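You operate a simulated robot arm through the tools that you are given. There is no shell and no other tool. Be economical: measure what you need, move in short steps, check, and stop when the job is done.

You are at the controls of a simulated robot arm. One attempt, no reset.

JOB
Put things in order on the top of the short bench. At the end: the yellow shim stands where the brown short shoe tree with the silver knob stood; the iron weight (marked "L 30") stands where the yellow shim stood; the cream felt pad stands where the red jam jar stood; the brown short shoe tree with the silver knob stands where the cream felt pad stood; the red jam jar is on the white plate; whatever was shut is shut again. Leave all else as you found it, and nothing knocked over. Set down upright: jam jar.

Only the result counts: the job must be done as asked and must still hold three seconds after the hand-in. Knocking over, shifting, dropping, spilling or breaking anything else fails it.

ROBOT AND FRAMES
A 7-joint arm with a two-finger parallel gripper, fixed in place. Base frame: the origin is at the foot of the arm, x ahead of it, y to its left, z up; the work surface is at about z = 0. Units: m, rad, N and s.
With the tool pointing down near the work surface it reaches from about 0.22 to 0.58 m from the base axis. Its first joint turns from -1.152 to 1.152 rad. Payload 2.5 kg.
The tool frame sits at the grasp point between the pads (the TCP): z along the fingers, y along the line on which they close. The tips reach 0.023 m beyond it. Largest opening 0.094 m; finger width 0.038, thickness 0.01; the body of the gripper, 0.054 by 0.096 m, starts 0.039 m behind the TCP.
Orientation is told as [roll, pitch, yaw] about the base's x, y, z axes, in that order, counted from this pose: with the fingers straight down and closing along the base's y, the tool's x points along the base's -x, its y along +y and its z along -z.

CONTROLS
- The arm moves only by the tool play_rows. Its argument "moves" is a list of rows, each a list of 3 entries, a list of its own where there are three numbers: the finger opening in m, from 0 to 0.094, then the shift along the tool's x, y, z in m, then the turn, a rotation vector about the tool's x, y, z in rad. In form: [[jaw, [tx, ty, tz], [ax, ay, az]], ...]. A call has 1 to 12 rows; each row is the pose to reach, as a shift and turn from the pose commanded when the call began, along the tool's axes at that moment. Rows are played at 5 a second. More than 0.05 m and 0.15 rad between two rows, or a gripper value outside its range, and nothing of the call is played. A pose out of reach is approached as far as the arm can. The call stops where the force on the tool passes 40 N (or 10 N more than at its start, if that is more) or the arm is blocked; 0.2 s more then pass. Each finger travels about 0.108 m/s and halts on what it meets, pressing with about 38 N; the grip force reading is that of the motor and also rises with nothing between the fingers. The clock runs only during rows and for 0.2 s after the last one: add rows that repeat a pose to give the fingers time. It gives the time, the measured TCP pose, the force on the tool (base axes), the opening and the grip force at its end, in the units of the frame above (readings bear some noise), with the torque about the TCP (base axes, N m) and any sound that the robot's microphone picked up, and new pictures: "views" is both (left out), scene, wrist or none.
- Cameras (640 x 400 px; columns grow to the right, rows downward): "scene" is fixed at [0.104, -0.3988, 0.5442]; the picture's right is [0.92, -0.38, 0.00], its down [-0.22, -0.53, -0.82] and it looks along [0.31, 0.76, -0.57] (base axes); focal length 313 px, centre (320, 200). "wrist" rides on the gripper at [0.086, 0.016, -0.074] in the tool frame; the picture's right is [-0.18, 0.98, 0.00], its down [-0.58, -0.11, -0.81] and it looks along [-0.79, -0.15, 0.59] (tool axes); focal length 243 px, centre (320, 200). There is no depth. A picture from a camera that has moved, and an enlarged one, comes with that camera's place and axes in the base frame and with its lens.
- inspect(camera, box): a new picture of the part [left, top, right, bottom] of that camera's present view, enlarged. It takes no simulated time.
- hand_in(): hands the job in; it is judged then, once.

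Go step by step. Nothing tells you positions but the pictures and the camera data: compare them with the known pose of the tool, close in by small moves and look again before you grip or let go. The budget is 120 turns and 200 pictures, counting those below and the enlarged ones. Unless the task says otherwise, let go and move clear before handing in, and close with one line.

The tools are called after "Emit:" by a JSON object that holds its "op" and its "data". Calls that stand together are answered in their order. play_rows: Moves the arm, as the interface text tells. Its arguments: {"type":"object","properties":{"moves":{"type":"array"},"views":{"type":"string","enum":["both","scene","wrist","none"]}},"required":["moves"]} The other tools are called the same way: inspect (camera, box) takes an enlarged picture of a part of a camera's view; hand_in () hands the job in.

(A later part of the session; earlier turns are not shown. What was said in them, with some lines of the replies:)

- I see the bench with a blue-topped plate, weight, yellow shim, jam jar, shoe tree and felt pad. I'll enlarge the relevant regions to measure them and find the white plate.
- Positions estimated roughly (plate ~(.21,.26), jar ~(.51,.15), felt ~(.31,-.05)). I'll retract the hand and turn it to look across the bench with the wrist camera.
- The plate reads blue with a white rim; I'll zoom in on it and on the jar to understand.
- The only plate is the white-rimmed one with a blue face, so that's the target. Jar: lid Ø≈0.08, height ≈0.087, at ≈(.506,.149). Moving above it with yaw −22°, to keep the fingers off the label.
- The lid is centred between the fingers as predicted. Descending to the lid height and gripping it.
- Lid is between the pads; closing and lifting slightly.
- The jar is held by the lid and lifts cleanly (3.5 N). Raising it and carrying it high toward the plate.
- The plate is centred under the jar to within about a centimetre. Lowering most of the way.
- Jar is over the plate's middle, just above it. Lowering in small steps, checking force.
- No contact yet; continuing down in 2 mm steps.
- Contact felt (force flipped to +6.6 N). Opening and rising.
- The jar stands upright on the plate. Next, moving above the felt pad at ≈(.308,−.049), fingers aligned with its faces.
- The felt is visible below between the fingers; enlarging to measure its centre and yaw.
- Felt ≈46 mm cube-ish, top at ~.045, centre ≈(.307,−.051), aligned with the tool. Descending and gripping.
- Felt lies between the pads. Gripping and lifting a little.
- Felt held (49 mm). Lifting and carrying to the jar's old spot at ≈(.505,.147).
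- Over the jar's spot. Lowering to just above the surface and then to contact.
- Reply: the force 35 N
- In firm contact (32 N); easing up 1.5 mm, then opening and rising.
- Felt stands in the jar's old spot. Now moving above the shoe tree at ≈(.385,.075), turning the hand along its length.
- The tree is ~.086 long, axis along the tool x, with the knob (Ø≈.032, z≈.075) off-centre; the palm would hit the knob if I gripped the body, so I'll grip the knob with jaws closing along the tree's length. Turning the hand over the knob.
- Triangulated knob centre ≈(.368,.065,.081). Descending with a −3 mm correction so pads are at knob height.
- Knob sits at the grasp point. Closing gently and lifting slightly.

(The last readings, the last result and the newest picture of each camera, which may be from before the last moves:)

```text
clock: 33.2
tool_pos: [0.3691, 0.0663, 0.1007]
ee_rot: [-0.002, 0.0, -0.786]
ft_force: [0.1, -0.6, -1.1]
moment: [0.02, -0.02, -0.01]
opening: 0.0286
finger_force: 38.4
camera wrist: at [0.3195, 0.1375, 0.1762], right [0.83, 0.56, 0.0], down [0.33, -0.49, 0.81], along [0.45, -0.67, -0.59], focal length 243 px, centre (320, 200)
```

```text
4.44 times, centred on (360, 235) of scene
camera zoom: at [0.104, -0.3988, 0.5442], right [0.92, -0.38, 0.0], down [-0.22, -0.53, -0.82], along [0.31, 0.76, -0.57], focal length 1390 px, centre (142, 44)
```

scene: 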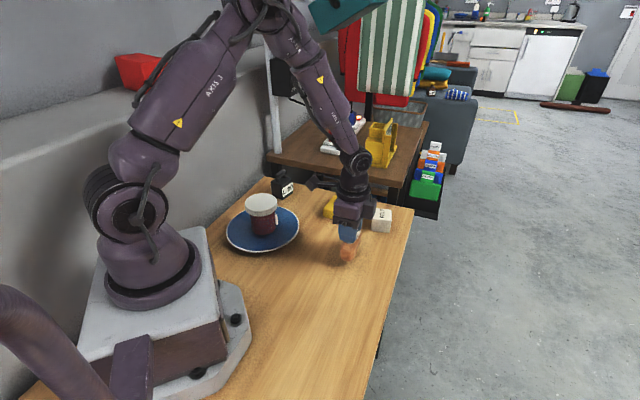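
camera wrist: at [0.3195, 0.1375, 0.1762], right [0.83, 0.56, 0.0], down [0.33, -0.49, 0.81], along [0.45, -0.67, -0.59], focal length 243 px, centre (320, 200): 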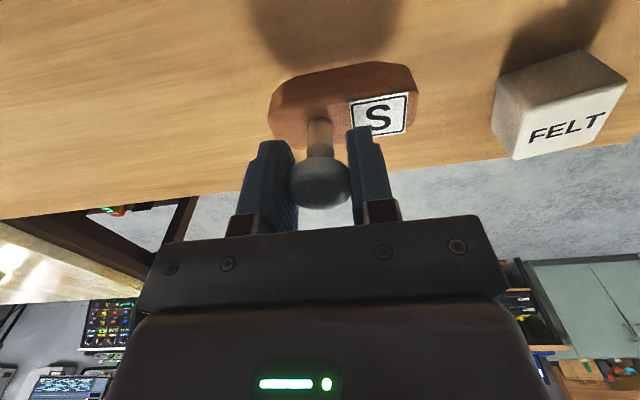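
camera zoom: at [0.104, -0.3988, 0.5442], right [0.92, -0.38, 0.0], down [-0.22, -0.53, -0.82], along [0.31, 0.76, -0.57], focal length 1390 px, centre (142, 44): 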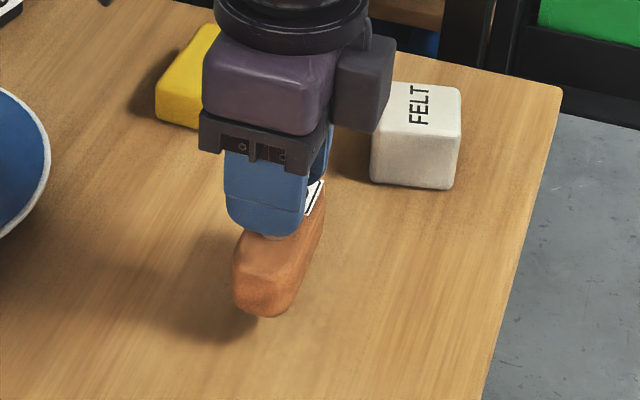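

The tree hangs level in the grip. Carrying it to the felt's old spot (body centre → (.307,−.054)).

Emit:
{"op": "play_rows", "data": {"moves": [[0.02, [0, 0, -0.02], [0, 0, 0]], [0.02, [-0.0082, -0.0291, -0.03], [0, 0, 0]], [0.02, [-0.0164, -0.0583, -0.03], [0, 0, 0]], [0.02, [-0.0245, -0.0874, -0.03], [0, 0, 0]], [0.02, [-0.0327, -0.1166, -0.03], [0, 0, 0]], [0.02, [-0.0409, -0.1457, -0.03], [0, 0, 0]], [0.02, [-0.0409, -0.1457, 0], [0, 0, 0]], [0.02, [-0.0409, -0.1457, 0.013], [0, 0, 0]], [0.02, [-0.0409, -0.1457, 0.013], [0, 0, 0]]]}}

Emit:
{"op": "inspect", "data": {"camera": "scene", "box": [290, 240, 410, 340]}}

```text
clock: 35.2
tool_pos: [0.2954, -0.0657, 0.0872]
ee_rot: [-0.002, 0.0, -0.786]
ft_force: [-0.3, -0.3, -0.6]
moment: [0.0, 0.04, 0.0]
opening: 0.0286
finger_force: 38.4
camera wrist: at [0.2454, 0.0046, 0.1628], right [0.83, 0.56, 0.0], down [0.33, -0.49, 0.81], along [0.46, -0.67, -0.59], focal length 243 px, centre (320, 200)
```

scene: 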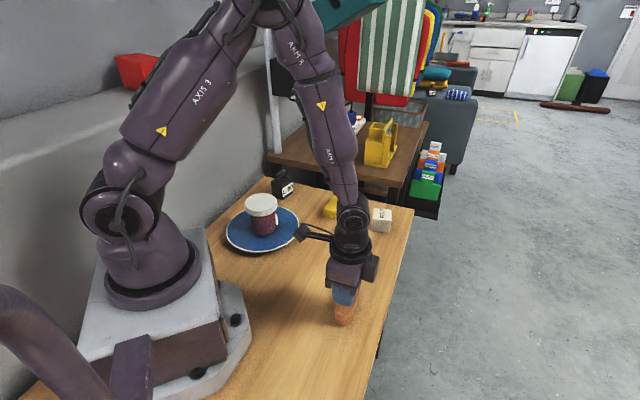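
wrist: 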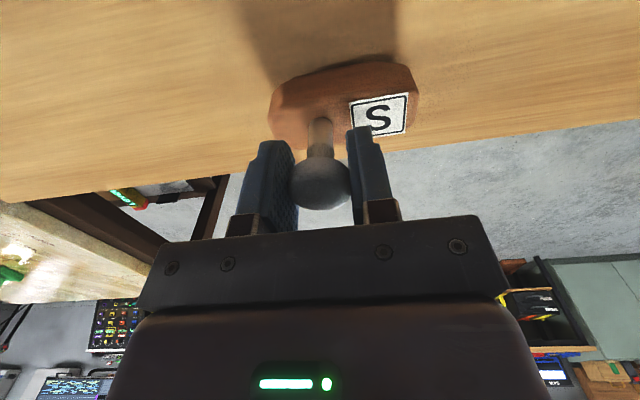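

```text
4.00 times, centred on (350, 290) of scene
camera zoom: at [0.104, -0.3988, 0.5442], right [0.92, -0.38, 0.0], down [-0.22, -0.53, -0.82], along [0.31, 0.76, -0.57], focal length 1251 px, centre (200, -160)
```

zoom: 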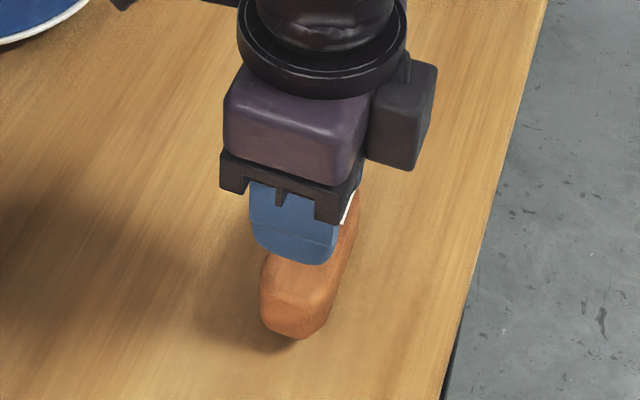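

Right over the spot, ~7 mm up. Lowering to contact.

Emit:
{"op": "play_rows", "data": {"moves": [[0.02, [0, 0, 0.003], [0, 0, 0]], [0.02, [0, 0, 0.005], [0, 0, 0]], [0.02, [0, 0, 0.0065], [0, 0, 0]], [0.02, [0, 0, 0.0065], [0, 0, 0]]], "views": "none"}}

```text
clock: 36.2
tool_pos: [0.2955, -0.0663, 0.0813]
ee_rot: [0.0, -0.001, -0.785]
ft_force: [0.1, -0.2, -1.4]
moment: [-0.03, -0.02, -0.05]
opening: 0.0286
finger_force: 38.1
```

Emit:
{"op": "play_rows", "data": {"moves": [[0.02, [0, 0, 0.001], [0, 0, 0]], [0.02, [0, 0, 0.0015], [0, 0, 0]]], "views": "none"}}

```text
clock: 36.8
tool_pos: [0.296, -0.0662, 0.0796]
ee_rot: [0.002, 0.0, -0.786]
ft_force: [-6.8, 0.8, 29.5]
moment: [0.29, 0.28, 0.02]
opening: 0.0282
finger_force: 38.7
```

Contact. Easing off, opening and rising.

Emit:
{"op": "play_rows", "data": {"moves": [[0.02, [0, 0, -0.001], [0, 0, 0]], [0.04, [0, 0, -0.001], [0, 0, 0]], [0.06, [0, 0, -0.001], [0, 0, 0]], [0.08, [0, 0, -0.001], [0, 0, 0]], [0.094, [0, 0, -0.001], [0, 0, 0]], [0.094, [0, 0, -0.03], [0, 0, 0]], [0.094, [0, 0, -0.07], [0, 0, 0]], [0.094, [0, 0, -0.11], [0, 0, 0]], [0.094, [0, 0, -0.11], [0, 0, 0]]]}}

```text
clock: 38.8
tool_pos: [0.2963, -0.0687, 0.191]
ee_rot: [-0.001, 0.002, -0.787]
ft_force: [-1.0, 0.2, -1.0]
moment: [0.0, 0.02, 0.01]
opening: 0.0939
finger_force: 0.0
camera wrist: at [0.2464, 0.0025, 0.2655], right [0.83, 0.56, 0.0], down [0.33, -0.49, 0.81], along [0.45, -0.67, -0.59], focal length 243 px, centre (320, 200)
```

scene: 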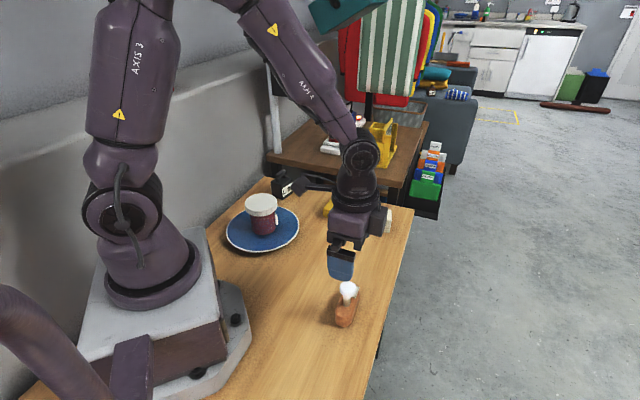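
wrist: 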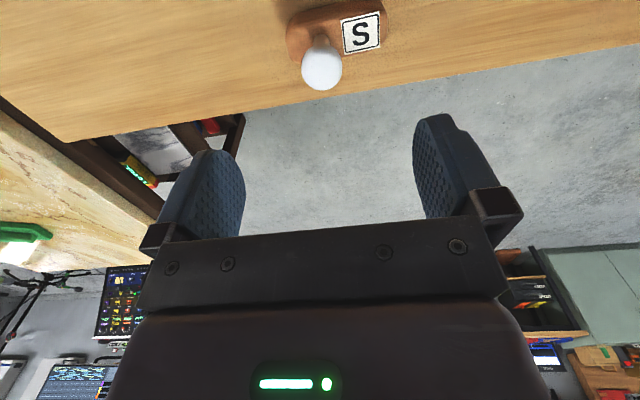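

Tree stands in the felt's old spot. Next the yellow shim at ≈(.417,.256), long axis ~40°; moving above it.

Emit:
{"op": "play_rows", "data": {"moves": [[0.094, [0.0129, 0.0286, 0], [0, 0, -0.1342]], [0.094, [0.0258, 0.0572, 0], [0, 0, -0.2684]], [0.094, [0.0386, 0.0858, 0], [0, 0, -0.4025]], [0.094, [0.0515, 0.1144, 0], [0, 0, -0.5367]], [0.094, [0.0644, 0.143, 0], [0, 0, -0.6709]], [0.094, [0.0773, 0.1717, 0], [0, 0, -0.8051]], [0.094, [0.0902, 0.2003, 0], [0, 0, -0.9393]], [0.094, [0.1031, 0.2289, 0], [0, 0, -1.0735]], [0.094, [0.1159, 0.2575, 0.01], [0, 0, -1.2076]], [0.094, [0.1288, 0.2861, 0.02], [0, 0, -1.3418]], [0.094, [0.1417, 0.3147, 0.03], [0, 0, -1.476]], [0.094, [0.1417, 0.3147, 0.03], [0, 0, -1.476]]]}}

Emit:
{"op": "inspect", "data": {"camera": "wrist", "box": [240, 0, 400, 100]}}

```text
clock: 41.4
tool_pos: [0.4183, 0.257, 0.1573]
ee_rot: [-0.001, 0.001, 0.692]
ft_force: [-0.6, -0.6, 0.0]
moment: [0.01, -0.03, 0.03]
opening: 0.0944
finger_force: 0.1
camera wrist: at [0.3403, 0.2117, 0.2332], right [-0.49, 0.87, 0.0], down [0.52, 0.29, 0.81], along [0.7, 0.39, -0.59], focal length 243 px, centre (320, 200)
```

scene: 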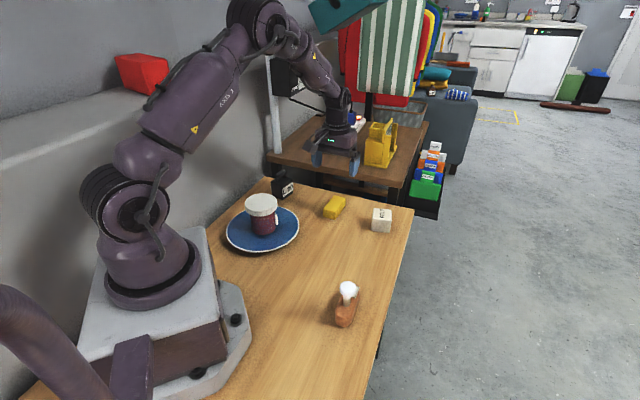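
wrist: 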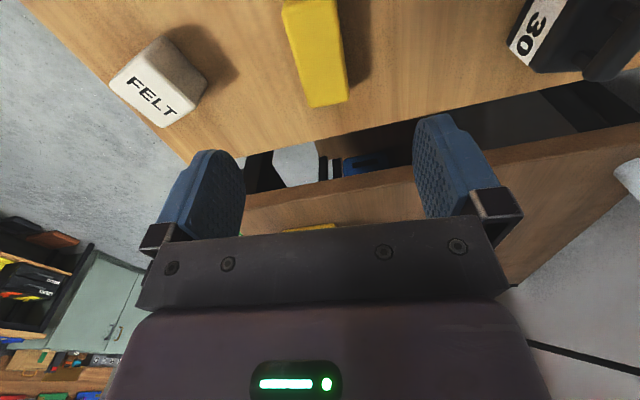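

```text
4.00 times, centred on (320, 50) of wrist
camera zoom: at [0.3403, 0.2117, 0.2332], right [-0.49, 0.87, 0.0], down [0.52, 0.29, 0.81], along [0.7, 0.39, -0.59], focal length 970 px, centre (320, 800)
```

zoom: 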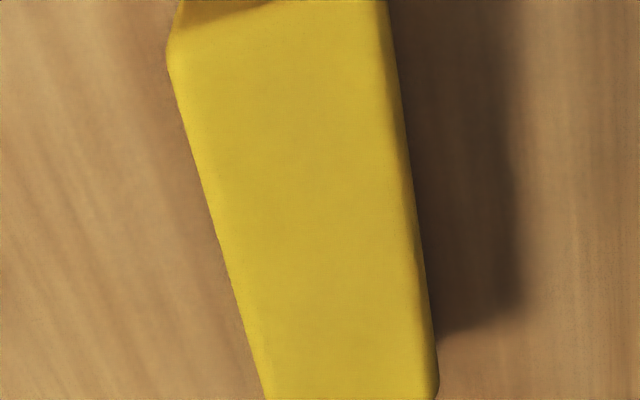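

Shim ≈76×39×25 mm, centred within millimetres. Adjusting and descending to grip.

Emit:
{"op": "play_rows", "data": {"moves": [[0.094, [-0.006, -0.002, 0.04], [0, 0, 0]], [0.094, [-0.006, -0.002, 0.08], [0, 0, 0]], [0.094, [-0.006, -0.002, 0.11], [0, 0, 0]], [0.094, [-0.006, -0.002, 0.128], [0, 0, 0]], [0.094, [-0.006, -0.002, 0.128], [0, 0, 0]]], "views": "wrist"}}

```text
clock: 42.6
tool_pos: [0.4226, 0.2581, 0.0327]
ee_rot: [0.001, -0.001, 0.69]
ft_force: [0.1, -0.1, -0.6]
moment: [0.01, -0.01, -0.01]
opening: 0.0941
finger_force: 0.0
camera wrist: at [0.3457, 0.214, 0.1078], right [-0.48, 0.88, 0.0], down [0.52, 0.29, 0.81], along [0.71, 0.39, -0.59], focal length 243 px, centre (320, 200)
```

wrist: 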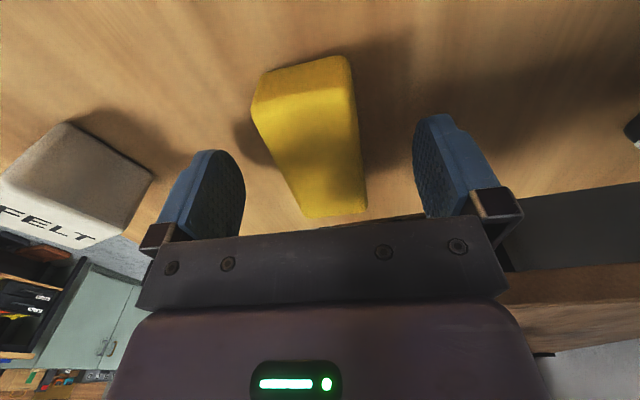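

Shim between the pads. Lowering 4 mm more, gripping, and lifting a little.

Emit:
{"op": "play_rows", "data": {"moves": [[0.094, [0, 0, 0.004], [0, 0, 0]], [0.07, [0, 0, 0.004], [0, 0, 0]], [0.05, [0, 0, 0.004], [0, 0, 0]], [0.03, [0, 0, 0.004], [0, 0, 0]], [0.025, [0, 0, 0.004], [0, 0, 0]], [0.025, [0, 0, 0.004], [0, 0, 0]], [0.025, [0, 0, -0.011], [0, 0, 0]], [0.025, [0, 0, -0.011], [0, 0, 0]]], "views": "wrist"}}

```text
clock: 44.4
tool_pos: [0.4248, 0.2589, 0.0439]
ee_rot: [0.0, 0.0, 0.688]
ft_force: [0.2, 0.8, -0.8]
moment: [0.01, 0.01, 0.03]
opening: 0.0389
finger_force: 37.8
camera wrist: at [0.3469, 0.2139, 0.1183], right [-0.48, 0.88, 0.0], down [0.52, 0.29, 0.81], along [0.71, 0.39, -0.59], focal length 243 px, centre (320, 200)
```

wrist: 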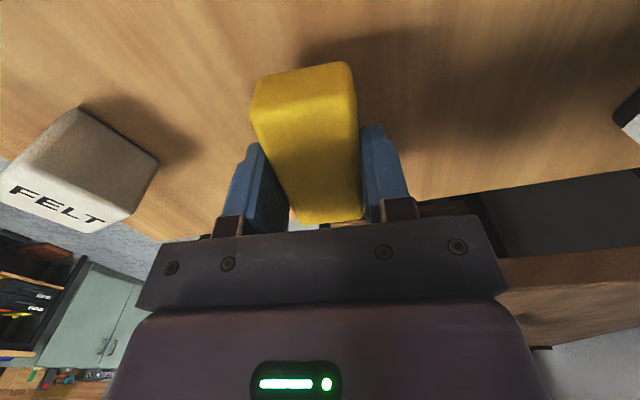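

Shim held. Carrying it to the tree's old spot (.382,.079).

Emit:
{"op": "play_rows", "data": {"moves": [[0.025, [0, 0, -0.03], [0, 0, 0]], [0.025, [0, 0, -0.05], [0, 0, 0]], [0.025, [0.0293, -0.0225, -0.05], [0, 0, 0]], [0.025, [0.0586, -0.045, -0.05], [0, 0, 0]], [0.025, [0.0879, -0.0676, -0.05], [0, 0, 0]], [0.025, [0.1172, -0.0901, -0.05], [0, 0, 0]], [0.025, [0.1465, -0.1126, -0.05], [0, 0, 0]], [0.025, [0.1465, -0.1126, -0.02], [0, 0, 0]], [0.025, [0.1465, -0.1126, 0.005], [0, 0, 0]], [0.025, [0.1465, -0.1126, 0.012], [0, 0, 0]], [0.025, [0.1465, -0.1126, 0.012], [0, 0, 0]]]}}

```text
clock: 46.8
tool_pos: [0.3835, 0.0793, 0.0297]
ee_rot: [-0.001, 0.001, 0.692]
ft_force: [0.1, 0.3, -1.0]
moment: [0.01, 0.01, -0.01]
opening: 0.0392
finger_force: 38.0
camera wrist: at [0.3062, 0.0348, 0.1053], right [-0.48, 0.88, 0.0], down [0.52, 0.29, 0.81], along [0.71, 0.39, -0.59], focal length 243 px, centre (320, 200)
```

scene: 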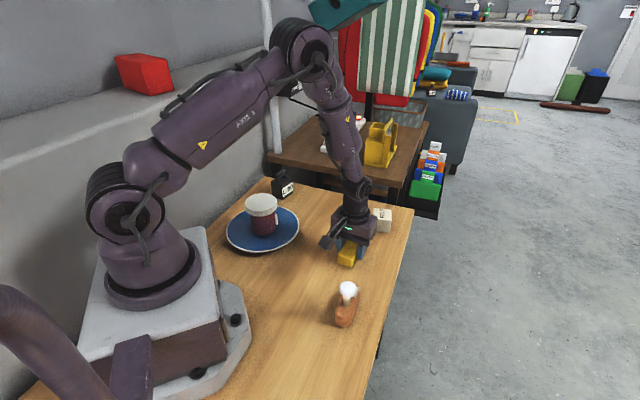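
wrist: 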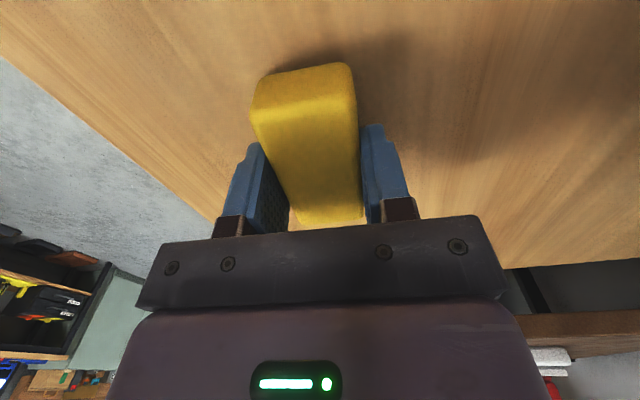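

Lowering the last ~3 mm to contact.

Emit:
{"op": "play_rows", "data": {"moves": [[0.025, [0, 0, 0.0015], [0, 0, 0]], [0.025, [0, 0, 0.0027], [0, 0, 0]], [0.025, [0, 0, 0.0027], [0, 0, 0]]], "views": "none"}}

```text
clock: 47.6
tool_pos: [0.3841, 0.0802, 0.0288]
ee_rot: [0.001, -0.001, 0.693]
ft_force: [-2.3, -0.1, 1.6]
moment: [0.04, 0.02, 0.04]
opening: 0.0388
finger_force: 37.8
```

Touching lightly (+1.6 N). Opening and rising.

Emit:
{"op": "play_rows", "data": {"moves": [[0.05, [0, 0, 0], [0, 0, 0]], [0.07, [0, 0, 0], [0, 0, 0]], [0.09, [0, 0, 0], [0, 0, 0]], [0.094, [0, 0, -0.02], [0, 0, 0]], [0.094, [0, 0, -0.06], [0, 0, 0]], [0.094, [0, 0, -0.1], [0, 0, 0]], [0.094, [0, 0, -0.14], [0, 0, 0]], [0.094, [0, 0, -0.17], [0, 0, 0]], [0.094, [0, 0, -0.17], [0, 0, 0]]]}}

Emit:
{"op": "inspect", "data": {"camera": "scene", "box": [240, 160, 410, 280]}}

```text
clock: 49.6
tool_pos: [0.3804, 0.0814, 0.1972]
ee_rot: [0.001, 0.0, 0.691]
ft_force: [0.4, 0.3, 0.7]
moment: [0.01, 0.01, 0.0]
opening: 0.0939
finger_force: 0.1
camera wrist: at [0.3037, 0.0368, 0.2717], right [-0.48, 0.88, 0.0], down [0.52, 0.29, 0.81], along [0.71, 0.39, -0.59], focal length 243 px, centre (320, 200)
```

scene: 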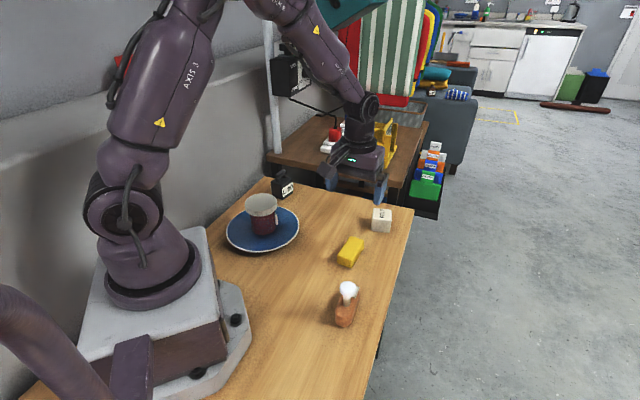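
wrist: 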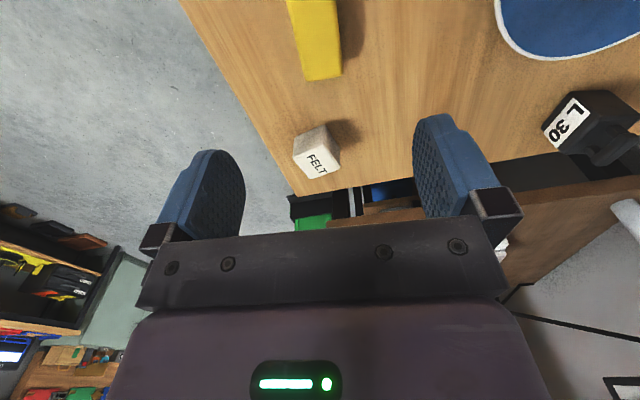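

```text
3.33 times, centred on (325, 220) of scene
camera zoom: at [0.104, -0.3988, 0.5442], right [0.92, -0.38, 0.0], down [-0.22, -0.53, -0.82], along [0.31, 0.76, -0.57], focal length 1042 px, centre (303, 133)
```

zoom: 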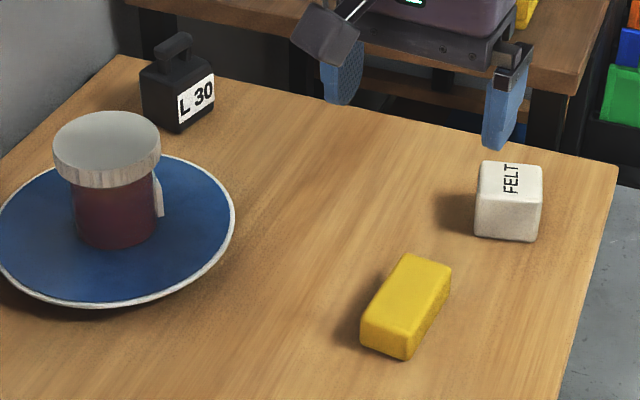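

Shim is in place. Last, the weight at ≈(.304,.398) with a handle bar on top (top z≈.08, bar at ~22°). Moving above it with jaws set across the bar.

Emit:
{"op": "play_rows", "data": {"moves": [[0.094, [-0.0178, 0.0369, 0], [0, 0, 0.036]], [0.094, [-0.0356, 0.0738, 0], [0, 0, 0.072]], [0.094, [-0.0534, 0.1107, 0], [0, 0, 0.108]], [0.094, [-0.0713, 0.1477, 0], [0, 0, 0.144]], [0.094, [-0.0891, 0.1846, 0], [0, 0, 0.18]], [0.094, [-0.1069, 0.2215, 0], [0, 0, 0.216]], [0.094, [-0.1247, 0.2584, 0], [0, 0, 0.252]], [0.094, [-0.1425, 0.2953, 0], [0, 0, 0.29]], [0.094, [-0.1425, 0.2953, 0], [0, 0, 0.29]]]}}

Emit:
{"op": "inspect", "data": {"camera": "wrist", "box": [210, 0, 430, 138]}}

```text
clock: 51.6
tool_pos: [0.3058, 0.4003, 0.1985]
ee_rot: [0.001, 0.002, 0.398]
ft_force: [0.6, 0.4, 0.0]
moment: [-0.01, 0.01, -0.01]
opening: 0.0938
finger_force: 0.0
camera wrist: at [0.2188, 0.3792, 0.273], right [-0.21, 0.98, 0.0], down [0.58, 0.13, 0.81], along [0.79, 0.17, -0.59], focal length 243 px, centre (320, 200)
```

scene: 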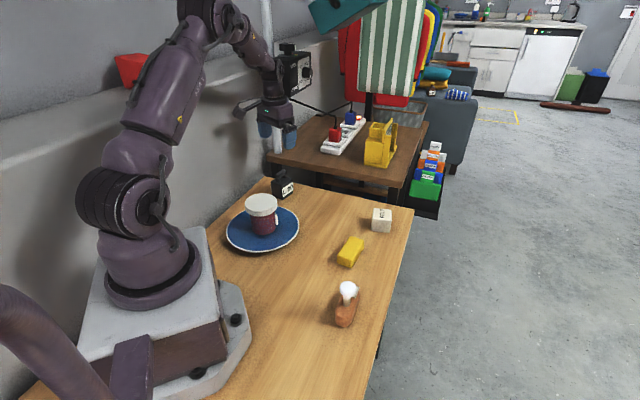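
wrist: 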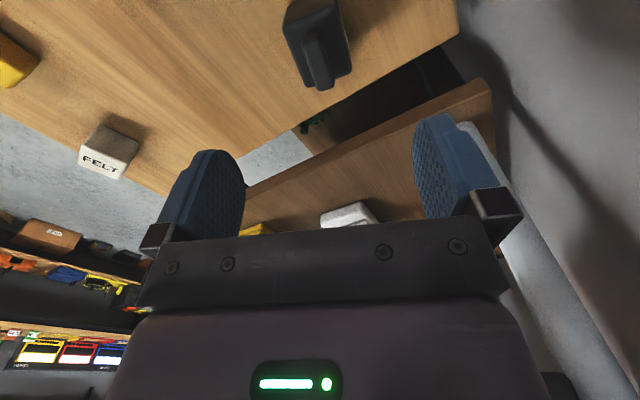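

```text
2.90 times, centred on (320, 69) of wrist
camera zoom: at [0.2188, 0.3792, 0.273], right [-0.21, 0.98, 0.0], down [0.58, 0.13, 0.81], along [0.79, 0.17, -0.59], focal length 703 px, centre (320, 580)
```

zoom: 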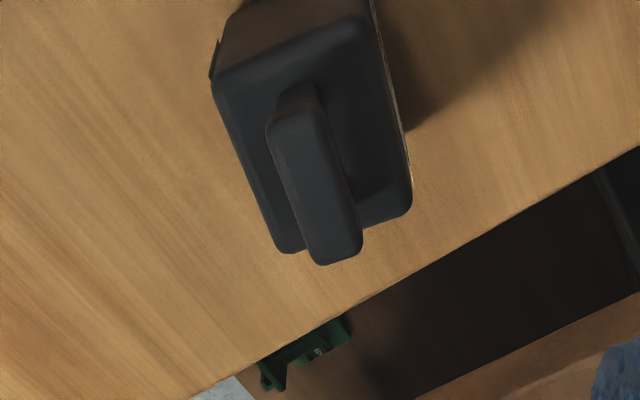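

Handle bar is ≈38×13 mm, centred ≈(−4,−2) mm from the tool and rotated 0.14 rad. Correcting and lowering partway for a look.

Emit:
{"op": "play_rows", "data": {"moves": [[0.07, [-0.004, -0.002, 0.03], [0, 0, -0.07]], [0.07, [-0.004, -0.002, 0.06], [0, 0, -0.14]], [0.07, [-0.004, -0.002, 0.09], [0, 0, -0.14]], [0.07, [-0.004, -0.002, 0.105], [0, 0, -0.14]], [0.07, [-0.004, -0.002, 0.105], [0, 0, -0.14]]]}}

Emit:
{"op": "inspect", "data": {"camera": "scene", "box": [230, 120, 330, 210]}}

```text
clock: 52.8
tool_pos: [0.3094, 0.399, 0.0936]
ee_rot: [-0.002, 0.0, 0.541]
ft_force: [-0.1, 0.2, 0.3]
moment: [-0.01, 0.01, -0.02]
opening: 0.07
finger_force: 0.1
camera wrist: at [0.2261, 0.3666, 0.1684], right [-0.35, 0.94, 0.0], down [0.55, 0.21, 0.81], along [0.76, 0.28, -0.59], focal length 243 px, centre (320, 200)
```

scene: 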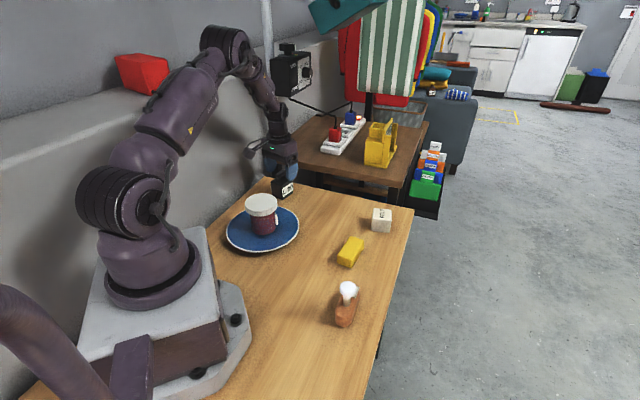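
wrist: 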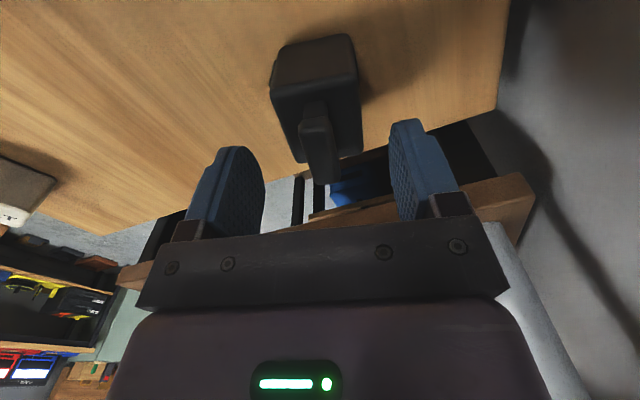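

```text
4.44 times, centred on (280, 165) of scene
camera zoom: at [0.104, -0.3988, 0.5442], right [0.92, -0.38, 0.0], down [-0.22, -0.53, -0.82], along [0.31, 0.76, -0.57], focal length 1390 px, centre (498, 356)
```

zoom: 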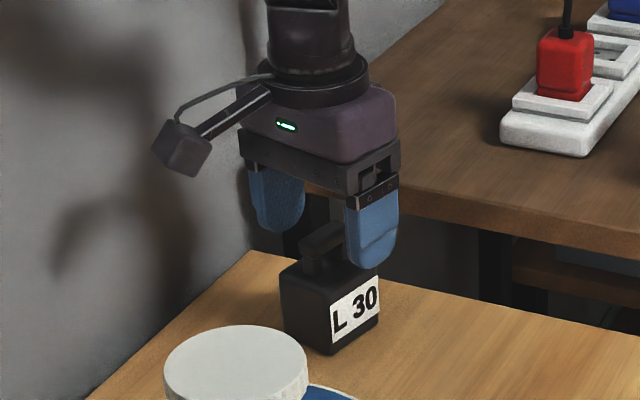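

Handle is centred between the fingers. Lowering to the bar.

Emit:
{"op": "play_rows", "data": {"moves": [[0.07, [0, 0, 0.008], [0, 0, 0]], [0.07, [0, 0, 0.016], [0, 0, 0]], [0.07, [0, 0, 0.018], [0, 0, 0]], [0.07, [0, 0, 0.018], [0, 0, 0]]]}}

Emit:
{"op": "inspect", "data": {"camera": "scene", "box": [245, 135, 325, 205]}}

```text
clock: 53.8
tool_pos: [0.3098, 0.3972, 0.075]
ee_rot: [-0.002, 0.001, 0.541]
ft_force: [-0.5, 0.1, 0.0]
moment: [0.0, -0.01, -0.01]
opening: 0.0701
finger_force: 0.1
camera wrist: at [0.2268, 0.3649, 0.1508], right [-0.35, 0.94, 0.0], down [0.55, 0.21, 0.81], along [0.76, 0.28, -0.59], focal length 243 px, centre (320, 200)
```

scene: 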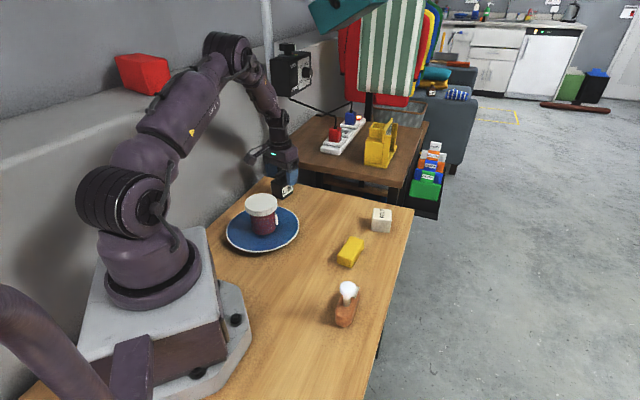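
wrist: 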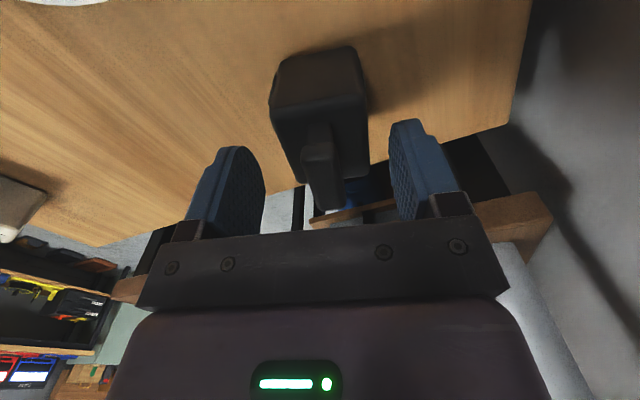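

```text
5.71 times, centred on (285, 170) of scene
camera zoom: at [0.104, -0.3988, 0.5442], right [0.92, -0.38, 0.0], down [-0.22, -0.53, -0.82], along [0.31, 0.76, -0.57], focal length 1787 px, centre (520, 371)
```

zoom: 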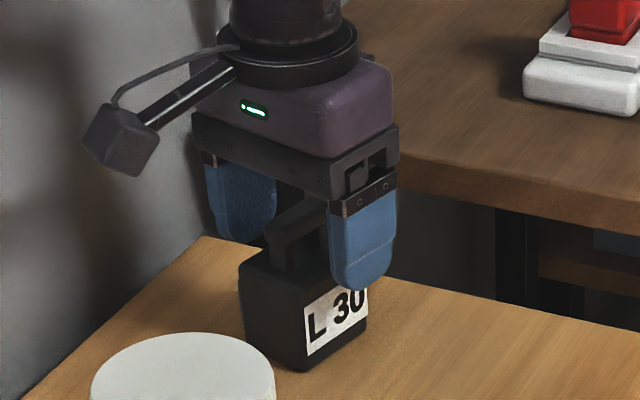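

The bar sits between the pads. Closing gradually.

Emit:
{"op": "play_rows", "data": {"moves": [[0.05, [0, 0, 0], [0, 0, 0]], [0.035, [0, 0, 0], [0, 0, 0]], [0.02, [0, 0, 0], [0, 0, 0]], [0.005, [0, 0, 0], [0, 0, 0]], [0.005, [0, 0, 0], [0, 0, 0]]]}}

Emit:
{"op": "inspect", "data": {"camera": "scene", "box": [245, 135, 325, 205]}}

```text
clock: 55.0
tool_pos: [0.3086, 0.3973, 0.0759]
ee_rot: [-0.001, 0.001, 0.54]
ft_force: [-1.8, 3.1, 1.1]
moment: [0.11, -0.13, 0.07]
opening: 0.0458
finger_force: 38.4
camera wrist: at [0.2267, 0.3651, 0.151], right [-0.35, 0.94, 0.0], down [0.55, 0.21, 0.81], along [0.76, 0.28, -0.59], focal length 243 px, centre (320, 200)
```

scene: 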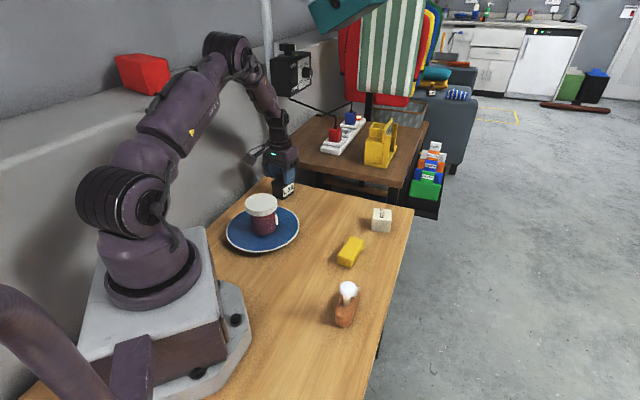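
wrist: 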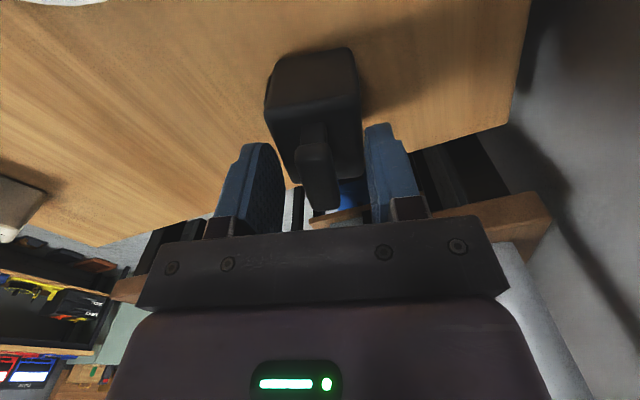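

```text
5.71 times, centred on (285, 170) of scene
camera zoom: at [0.104, -0.3988, 0.5442], right [0.92, -0.38, 0.0], down [-0.22, -0.53, -0.82], along [0.31, 0.76, -0.57], focal length 1787 px, centre (520, 371)
```

zoom: 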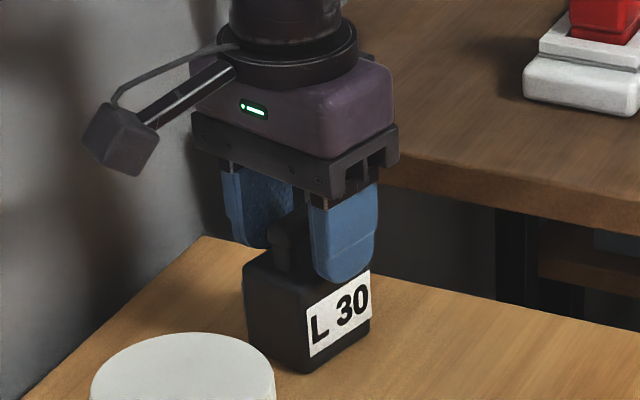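

It closed on the upper edge of the body, so the body is taller than judged. I'll reopen, go 15 mm lower for a proper body grip (palm still clear of the handle), and close.

Emit:
{"op": "play_rows", "data": {"moves": [[0.06, [0, 0, 0], [0, 0, 0]], [0.07, [0, 0, 0], [0, 0, 0]], [0.07, [0, 0, 0.006], [0, 0, 0]], [0.07, [0, 0, 0.011], [0, 0, 0]], [0.07, [0, 0, 0.015], [0, 0, 0]], [0.07, [0, 0, 0.015], [0, 0, 0]]]}}

Emit:
{"op": "inspect", "data": {"camera": "scene", "box": [245, 135, 325, 205]}}

```text
clock: 56.4
tool_pos: [0.3094, 0.3982, 0.0596]
ee_rot: [-0.001, -0.001, 0.539]
ft_force: [0.0, 0.0, 0.0]
moment: [0.0, 0.02, -0.02]
opening: 0.0702
finger_force: 0.0
camera wrist: at [0.2265, 0.3646, 0.1346], right [-0.35, 0.94, 0.0], down [0.55, 0.21, 0.81], along [0.76, 0.28, -0.59], focal length 243 px, centre (320, 200)
```

scene: 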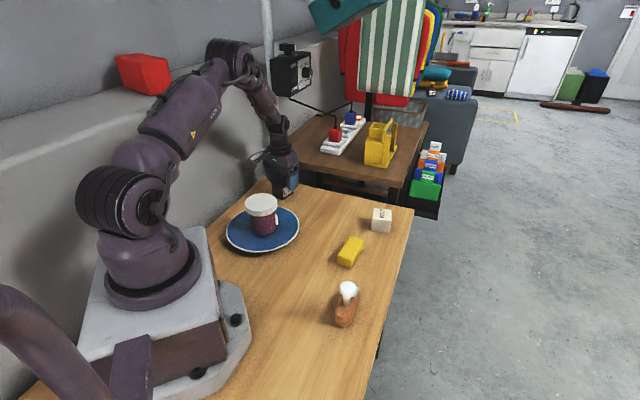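
wrist: 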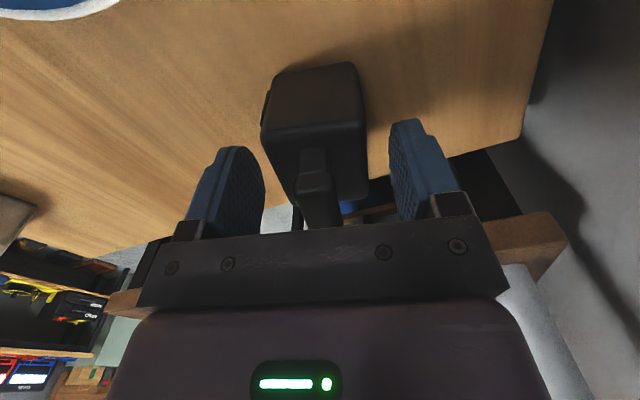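

```text
5.71 times, centred on (285, 170) of scene
camera zoom: at [0.104, -0.3988, 0.5442], right [0.92, -0.38, 0.0], down [-0.22, -0.53, -0.82], along [0.31, 0.76, -0.57], focal length 1787 px, centre (520, 371)
```

zoom: 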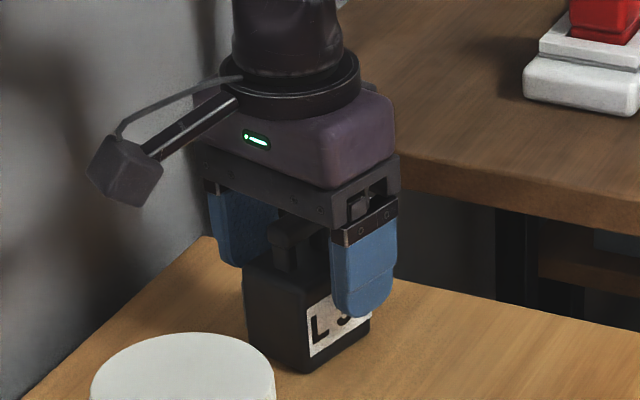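

Fingers straddle the body with clearance. Closing and lifting slowly.

Emit:
{"op": "play_rows", "data": {"moves": [[0.055, [0, 0, 0], [0, 0, 0]], [0.04, [0, 0, 0], [0, 0, 0]], [0.03, [0, 0, 0], [0, 0, 0]], [0.03, [0, 0, 0], [0, 0, 0]], [0.03, [0, 0, -0.004], [0, 0, 0]], [0.03, [0, 0, -0.01], [0, 0, 0]], [0.03, [0, 0, -0.02], [0, 0, 0]], [0.03, [0, 0, -0.02], [0, 0, 0]]]}}

Emit:
{"op": "inspect", "data": {"camera": "scene", "box": [245, 135, 325, 205]}}

```text
clock: 58.2
tool_pos: [0.308, 0.3975, 0.0816]
ee_rot: [0.0, 0.002, 0.539]
ft_force: [0.6, 0.2, -5.1]
moment: [0.0, 0.0, 0.01]
opening: 0.0459
finger_force: 38.0
camera wrist: at [0.2258, 0.3654, 0.1555], right [-0.35, 0.94, 0.0], down [0.56, 0.21, 0.81], along [0.76, 0.28, -0.59], focal length 243 px, centre (320, 200)
```

scene: 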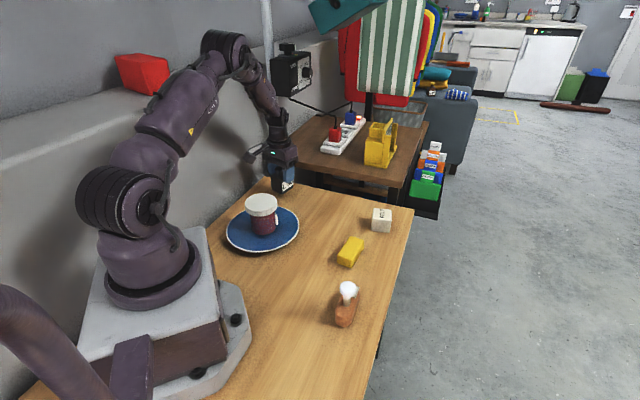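
wrist: 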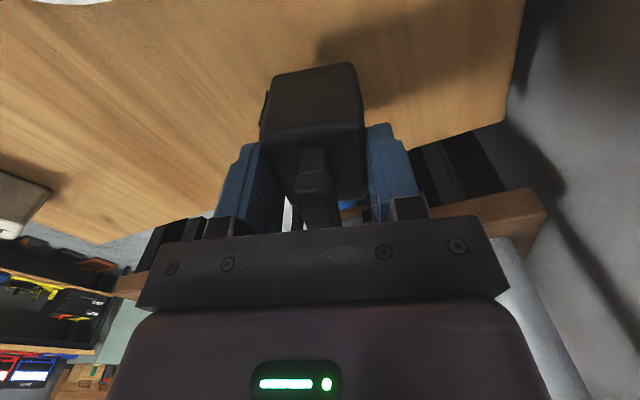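

```text
5.71 times, centred on (285, 170) of scene
camera zoom: at [0.104, -0.3988, 0.5442], right [0.92, -0.38, 0.0], down [-0.22, -0.53, -0.82], along [0.31, 0.76, -0.57], focal length 1787 px, centre (520, 371)
```

zoom: 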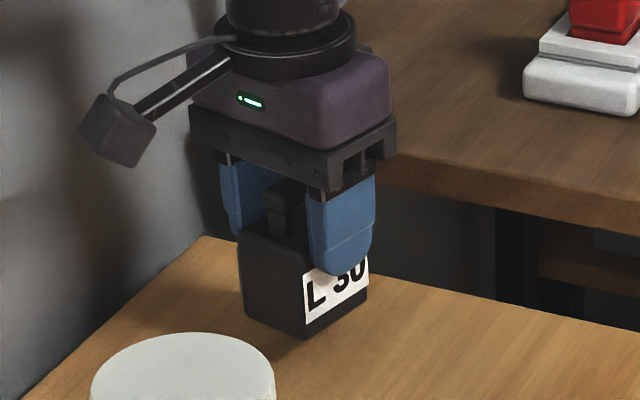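

Weight held (5 N). Lifting and carrying to the shim's old spot (.423,.259).

Emit:
{"op": "play_rows", "data": {"moves": [[0.03, [0, 0, -0.025], [0, 0, 0]], [0.03, [0, 0, -0.05], [0, 0, 0]], [0.03, [-0.0046, -0.0296, -0.05], [0, 0, 0]], [0.03, [-0.0091, -0.0592, -0.05], [0, 0, 0]], [0.03, [-0.0137, -0.0889, -0.05], [0, 0, 0]], [0.03, [-0.0183, -0.1185, -0.05], [0, 0, 0]], [0.03, [-0.0228, -0.1481, -0.05], [0, 0, 0]], [0.03, [-0.0274, -0.1777, -0.05], [0, 0, 0]], [0.03, [-0.0274, -0.1777, -0.02], [0, 0, 0]], [0.03, [-0.0274, -0.1777, 0.008], [0, 0, 0]], [0.03, [-0.0274, -0.1777, 0.015], [0, 0, 0]], [0.03, [-0.0274, -0.1777, 0.015], [0, 0, 0]]]}}

```text
clock: 60.8
tool_pos: [0.422, 0.2573, 0.063]
ee_rot: [0.001, 0.001, 0.541]
ft_force: [-0.7, 0.9, -5.8]
moment: [-0.02, -0.01, 0.02]
opening: 0.0456
finger_force: 38.1
camera wrist: at [0.3397, 0.225, 0.1386], right [-0.35, 0.94, 0.0], down [0.55, 0.21, 0.81], along [0.76, 0.28, -0.59], focal length 243 px, centre (320, 200)
```

scene: 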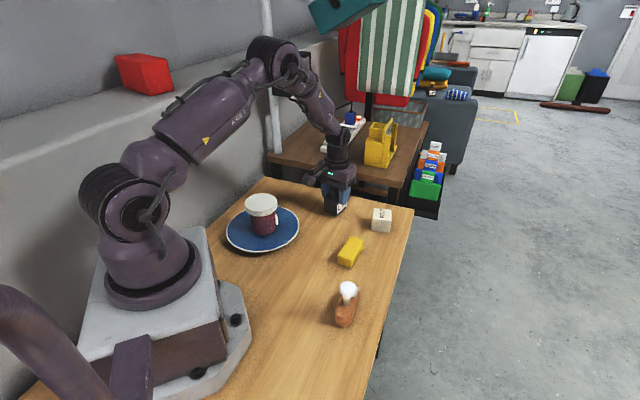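
wrist: 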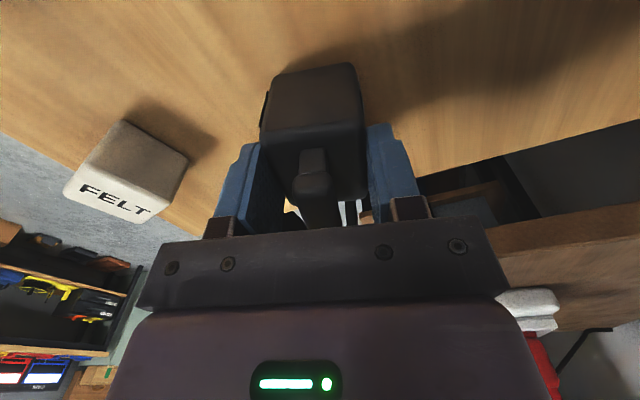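

Just above the surface at the shim's old spot; lowering to contact.

Emit:
{"op": "play_rows", "data": {"moves": [[0.03, [0, 0, 0.002], [0, 0, 0]], [0.03, [0, 0, 0.004], [0, 0, 0]], [0.03, [0, 0, 0.005], [0, 0, 0]], [0.03, [0, 0, 0.005], [0, 0, 0]]], "views": "none"}}

```text
clock: 61.8
tool_pos: [0.424, 0.258, 0.059]
ee_rot: [0.0, 0.0, 0.542]
ft_force: [-2.8, -3.3, 3.0]
moment: [-0.15, 0.04, -0.09]
opening: 0.0461
finger_force: 37.8
```

Contact. Opening modestly (to stay off the felt pad), rising, and clearing.

Emit:
{"op": "play_rows", "data": {"moves": [[0.05, [0, 0, 0], [0, 0, 0]], [0.06, [0, 0, 0], [0, 0, 0]], [0.075, [0, 0, 0], [0, 0, 0]], [0.075, [0, 0, -0.02], [0, 0, 0]], [0.075, [0, 0, -0.06], [0, 0, 0]], [0.075, [0, 0, -0.1], [0, 0, 0]], [0.075, [0.02, 0, -0.14], [0, 0, 0]], [0.075, [0.06, 0.03, -0.17], [0, 0, 0]], [0.075, [0.09, 0.06, -0.19], [0, 0, 0]], [0.075, [0.09, 0.06, -0.19], [0, 0, 0]]]}}

Emit:
{"op": "inspect", "data": {"camera": "scene", "box": [210, 160, 430, 330]}}

```text
refused: row 8 steps farther than a row can; nothing moved
```

```text
2.35 times, centred on (320, 245) of scene
camera zoom: at [0.104, -0.3988, 0.5442], right [0.92, -0.38, 0.0], down [-0.22, -0.53, -0.82], along [0.31, 0.76, -0.57], focal length 736 px, centre (320, 94)
```

zoom: 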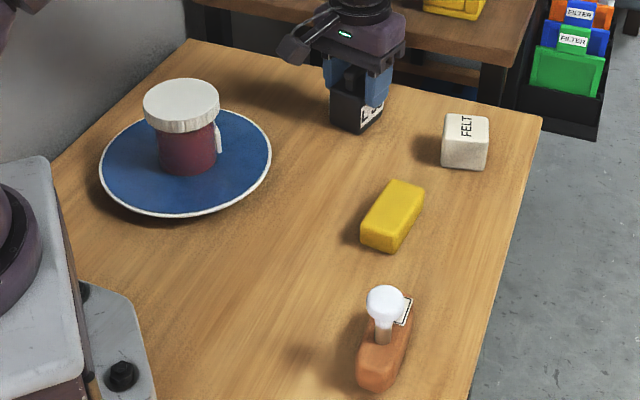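

The call was refused for a long step; the weight is still held at the surface. Repeating with shorter steps.

Emit:
{"op": "play_rows", "data": {"moves": [[0.05, [0, 0, 0], [0, 0, 0]], [0.06, [0, 0, 0], [0, 0, 0]], [0.075, [0, 0, 0], [0, 0, 0]], [0.075, [0, 0, -0.02], [0, 0, 0]], [0.075, [0, 0, -0.06], [0, 0, 0]], [0.075, [0, 0, -0.1], [0, 0, 0]], [0.075, [0.01, 0, -0.14], [0, 0, 0]], [0.075, [0.035, 0.015, -0.165], [0, 0, 0]], [0.075, [0.06, 0.03, -0.19], [0, 0, 0]], [0.075, [0.09, 0.05, -0.2], [0, 0, 0]], [0.075, [0.09, 0.05, -0.2], [0, 0, 0]]]}}

Emit:
{"op": "inspect", "data": {"camera": "scene", "box": [210, 160, 430, 330]}}

```text
clock: 64.2
tool_pos: [0.3202, 0.2549, 0.2602]
ee_rot: [-0.001, 0.0, 0.54]
ft_force: [1.0, 0.2, 1.2]
moment: [-0.02, 0.02, 0.0]
opening: 0.0748
finger_force: 0.1
camera wrist: at [0.2377, 0.2226, 0.3358], right [-0.35, 0.94, 0.0], down [0.55, 0.21, 0.81], along [0.76, 0.28, -0.59], focal length 243 px, centre (320, 200)
```

scene: 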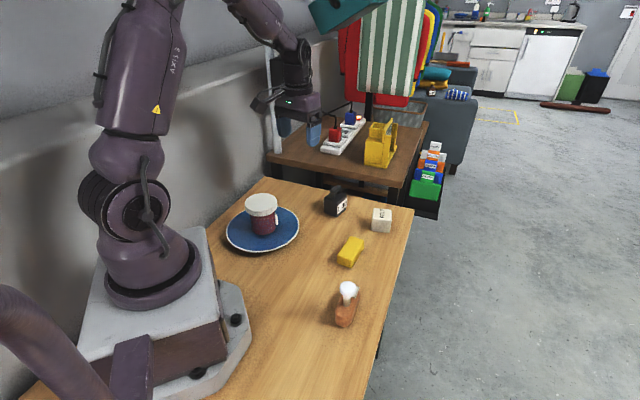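
wrist: 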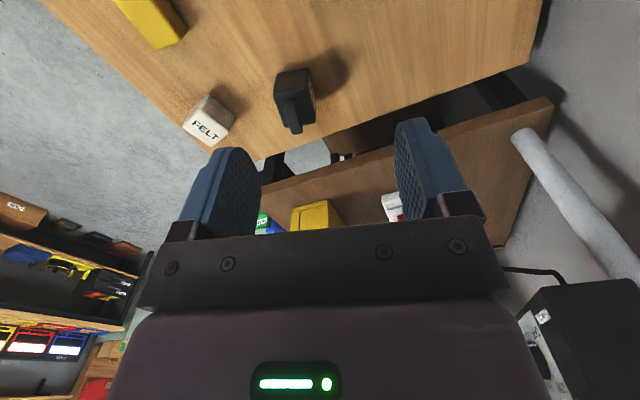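

```text
2.35 times, centred on (320, 245) of scene
camera zoom: at [0.104, -0.3988, 0.5442], right [0.92, -0.38, 0.0], down [-0.22, -0.53, -0.82], along [0.31, 0.76, -0.57], focal length 736 px, centre (320, 94)
```

zoom: 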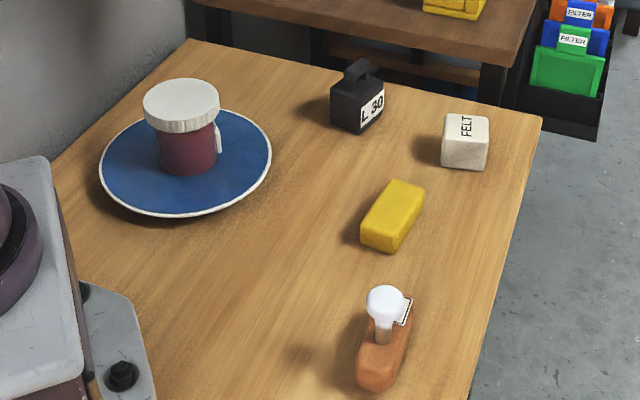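

All five things stand where asked: jar upright on the plate, felt, tree, shim and weight in their new spots, and the hand is clear. Handing in.

Emit:
{"op": "hand_in", "data": {}}

```text
The job is handed in.
```

I've handed the job in with the five items where you asked. The red jam jar stands upright on the plate with its lid on, and the felt pad, shoe tree, shim and weight are each in their new spots. Nothing was knocked over. The only plate on the bench has a white rim and a blue face, so I took that as the white plate.
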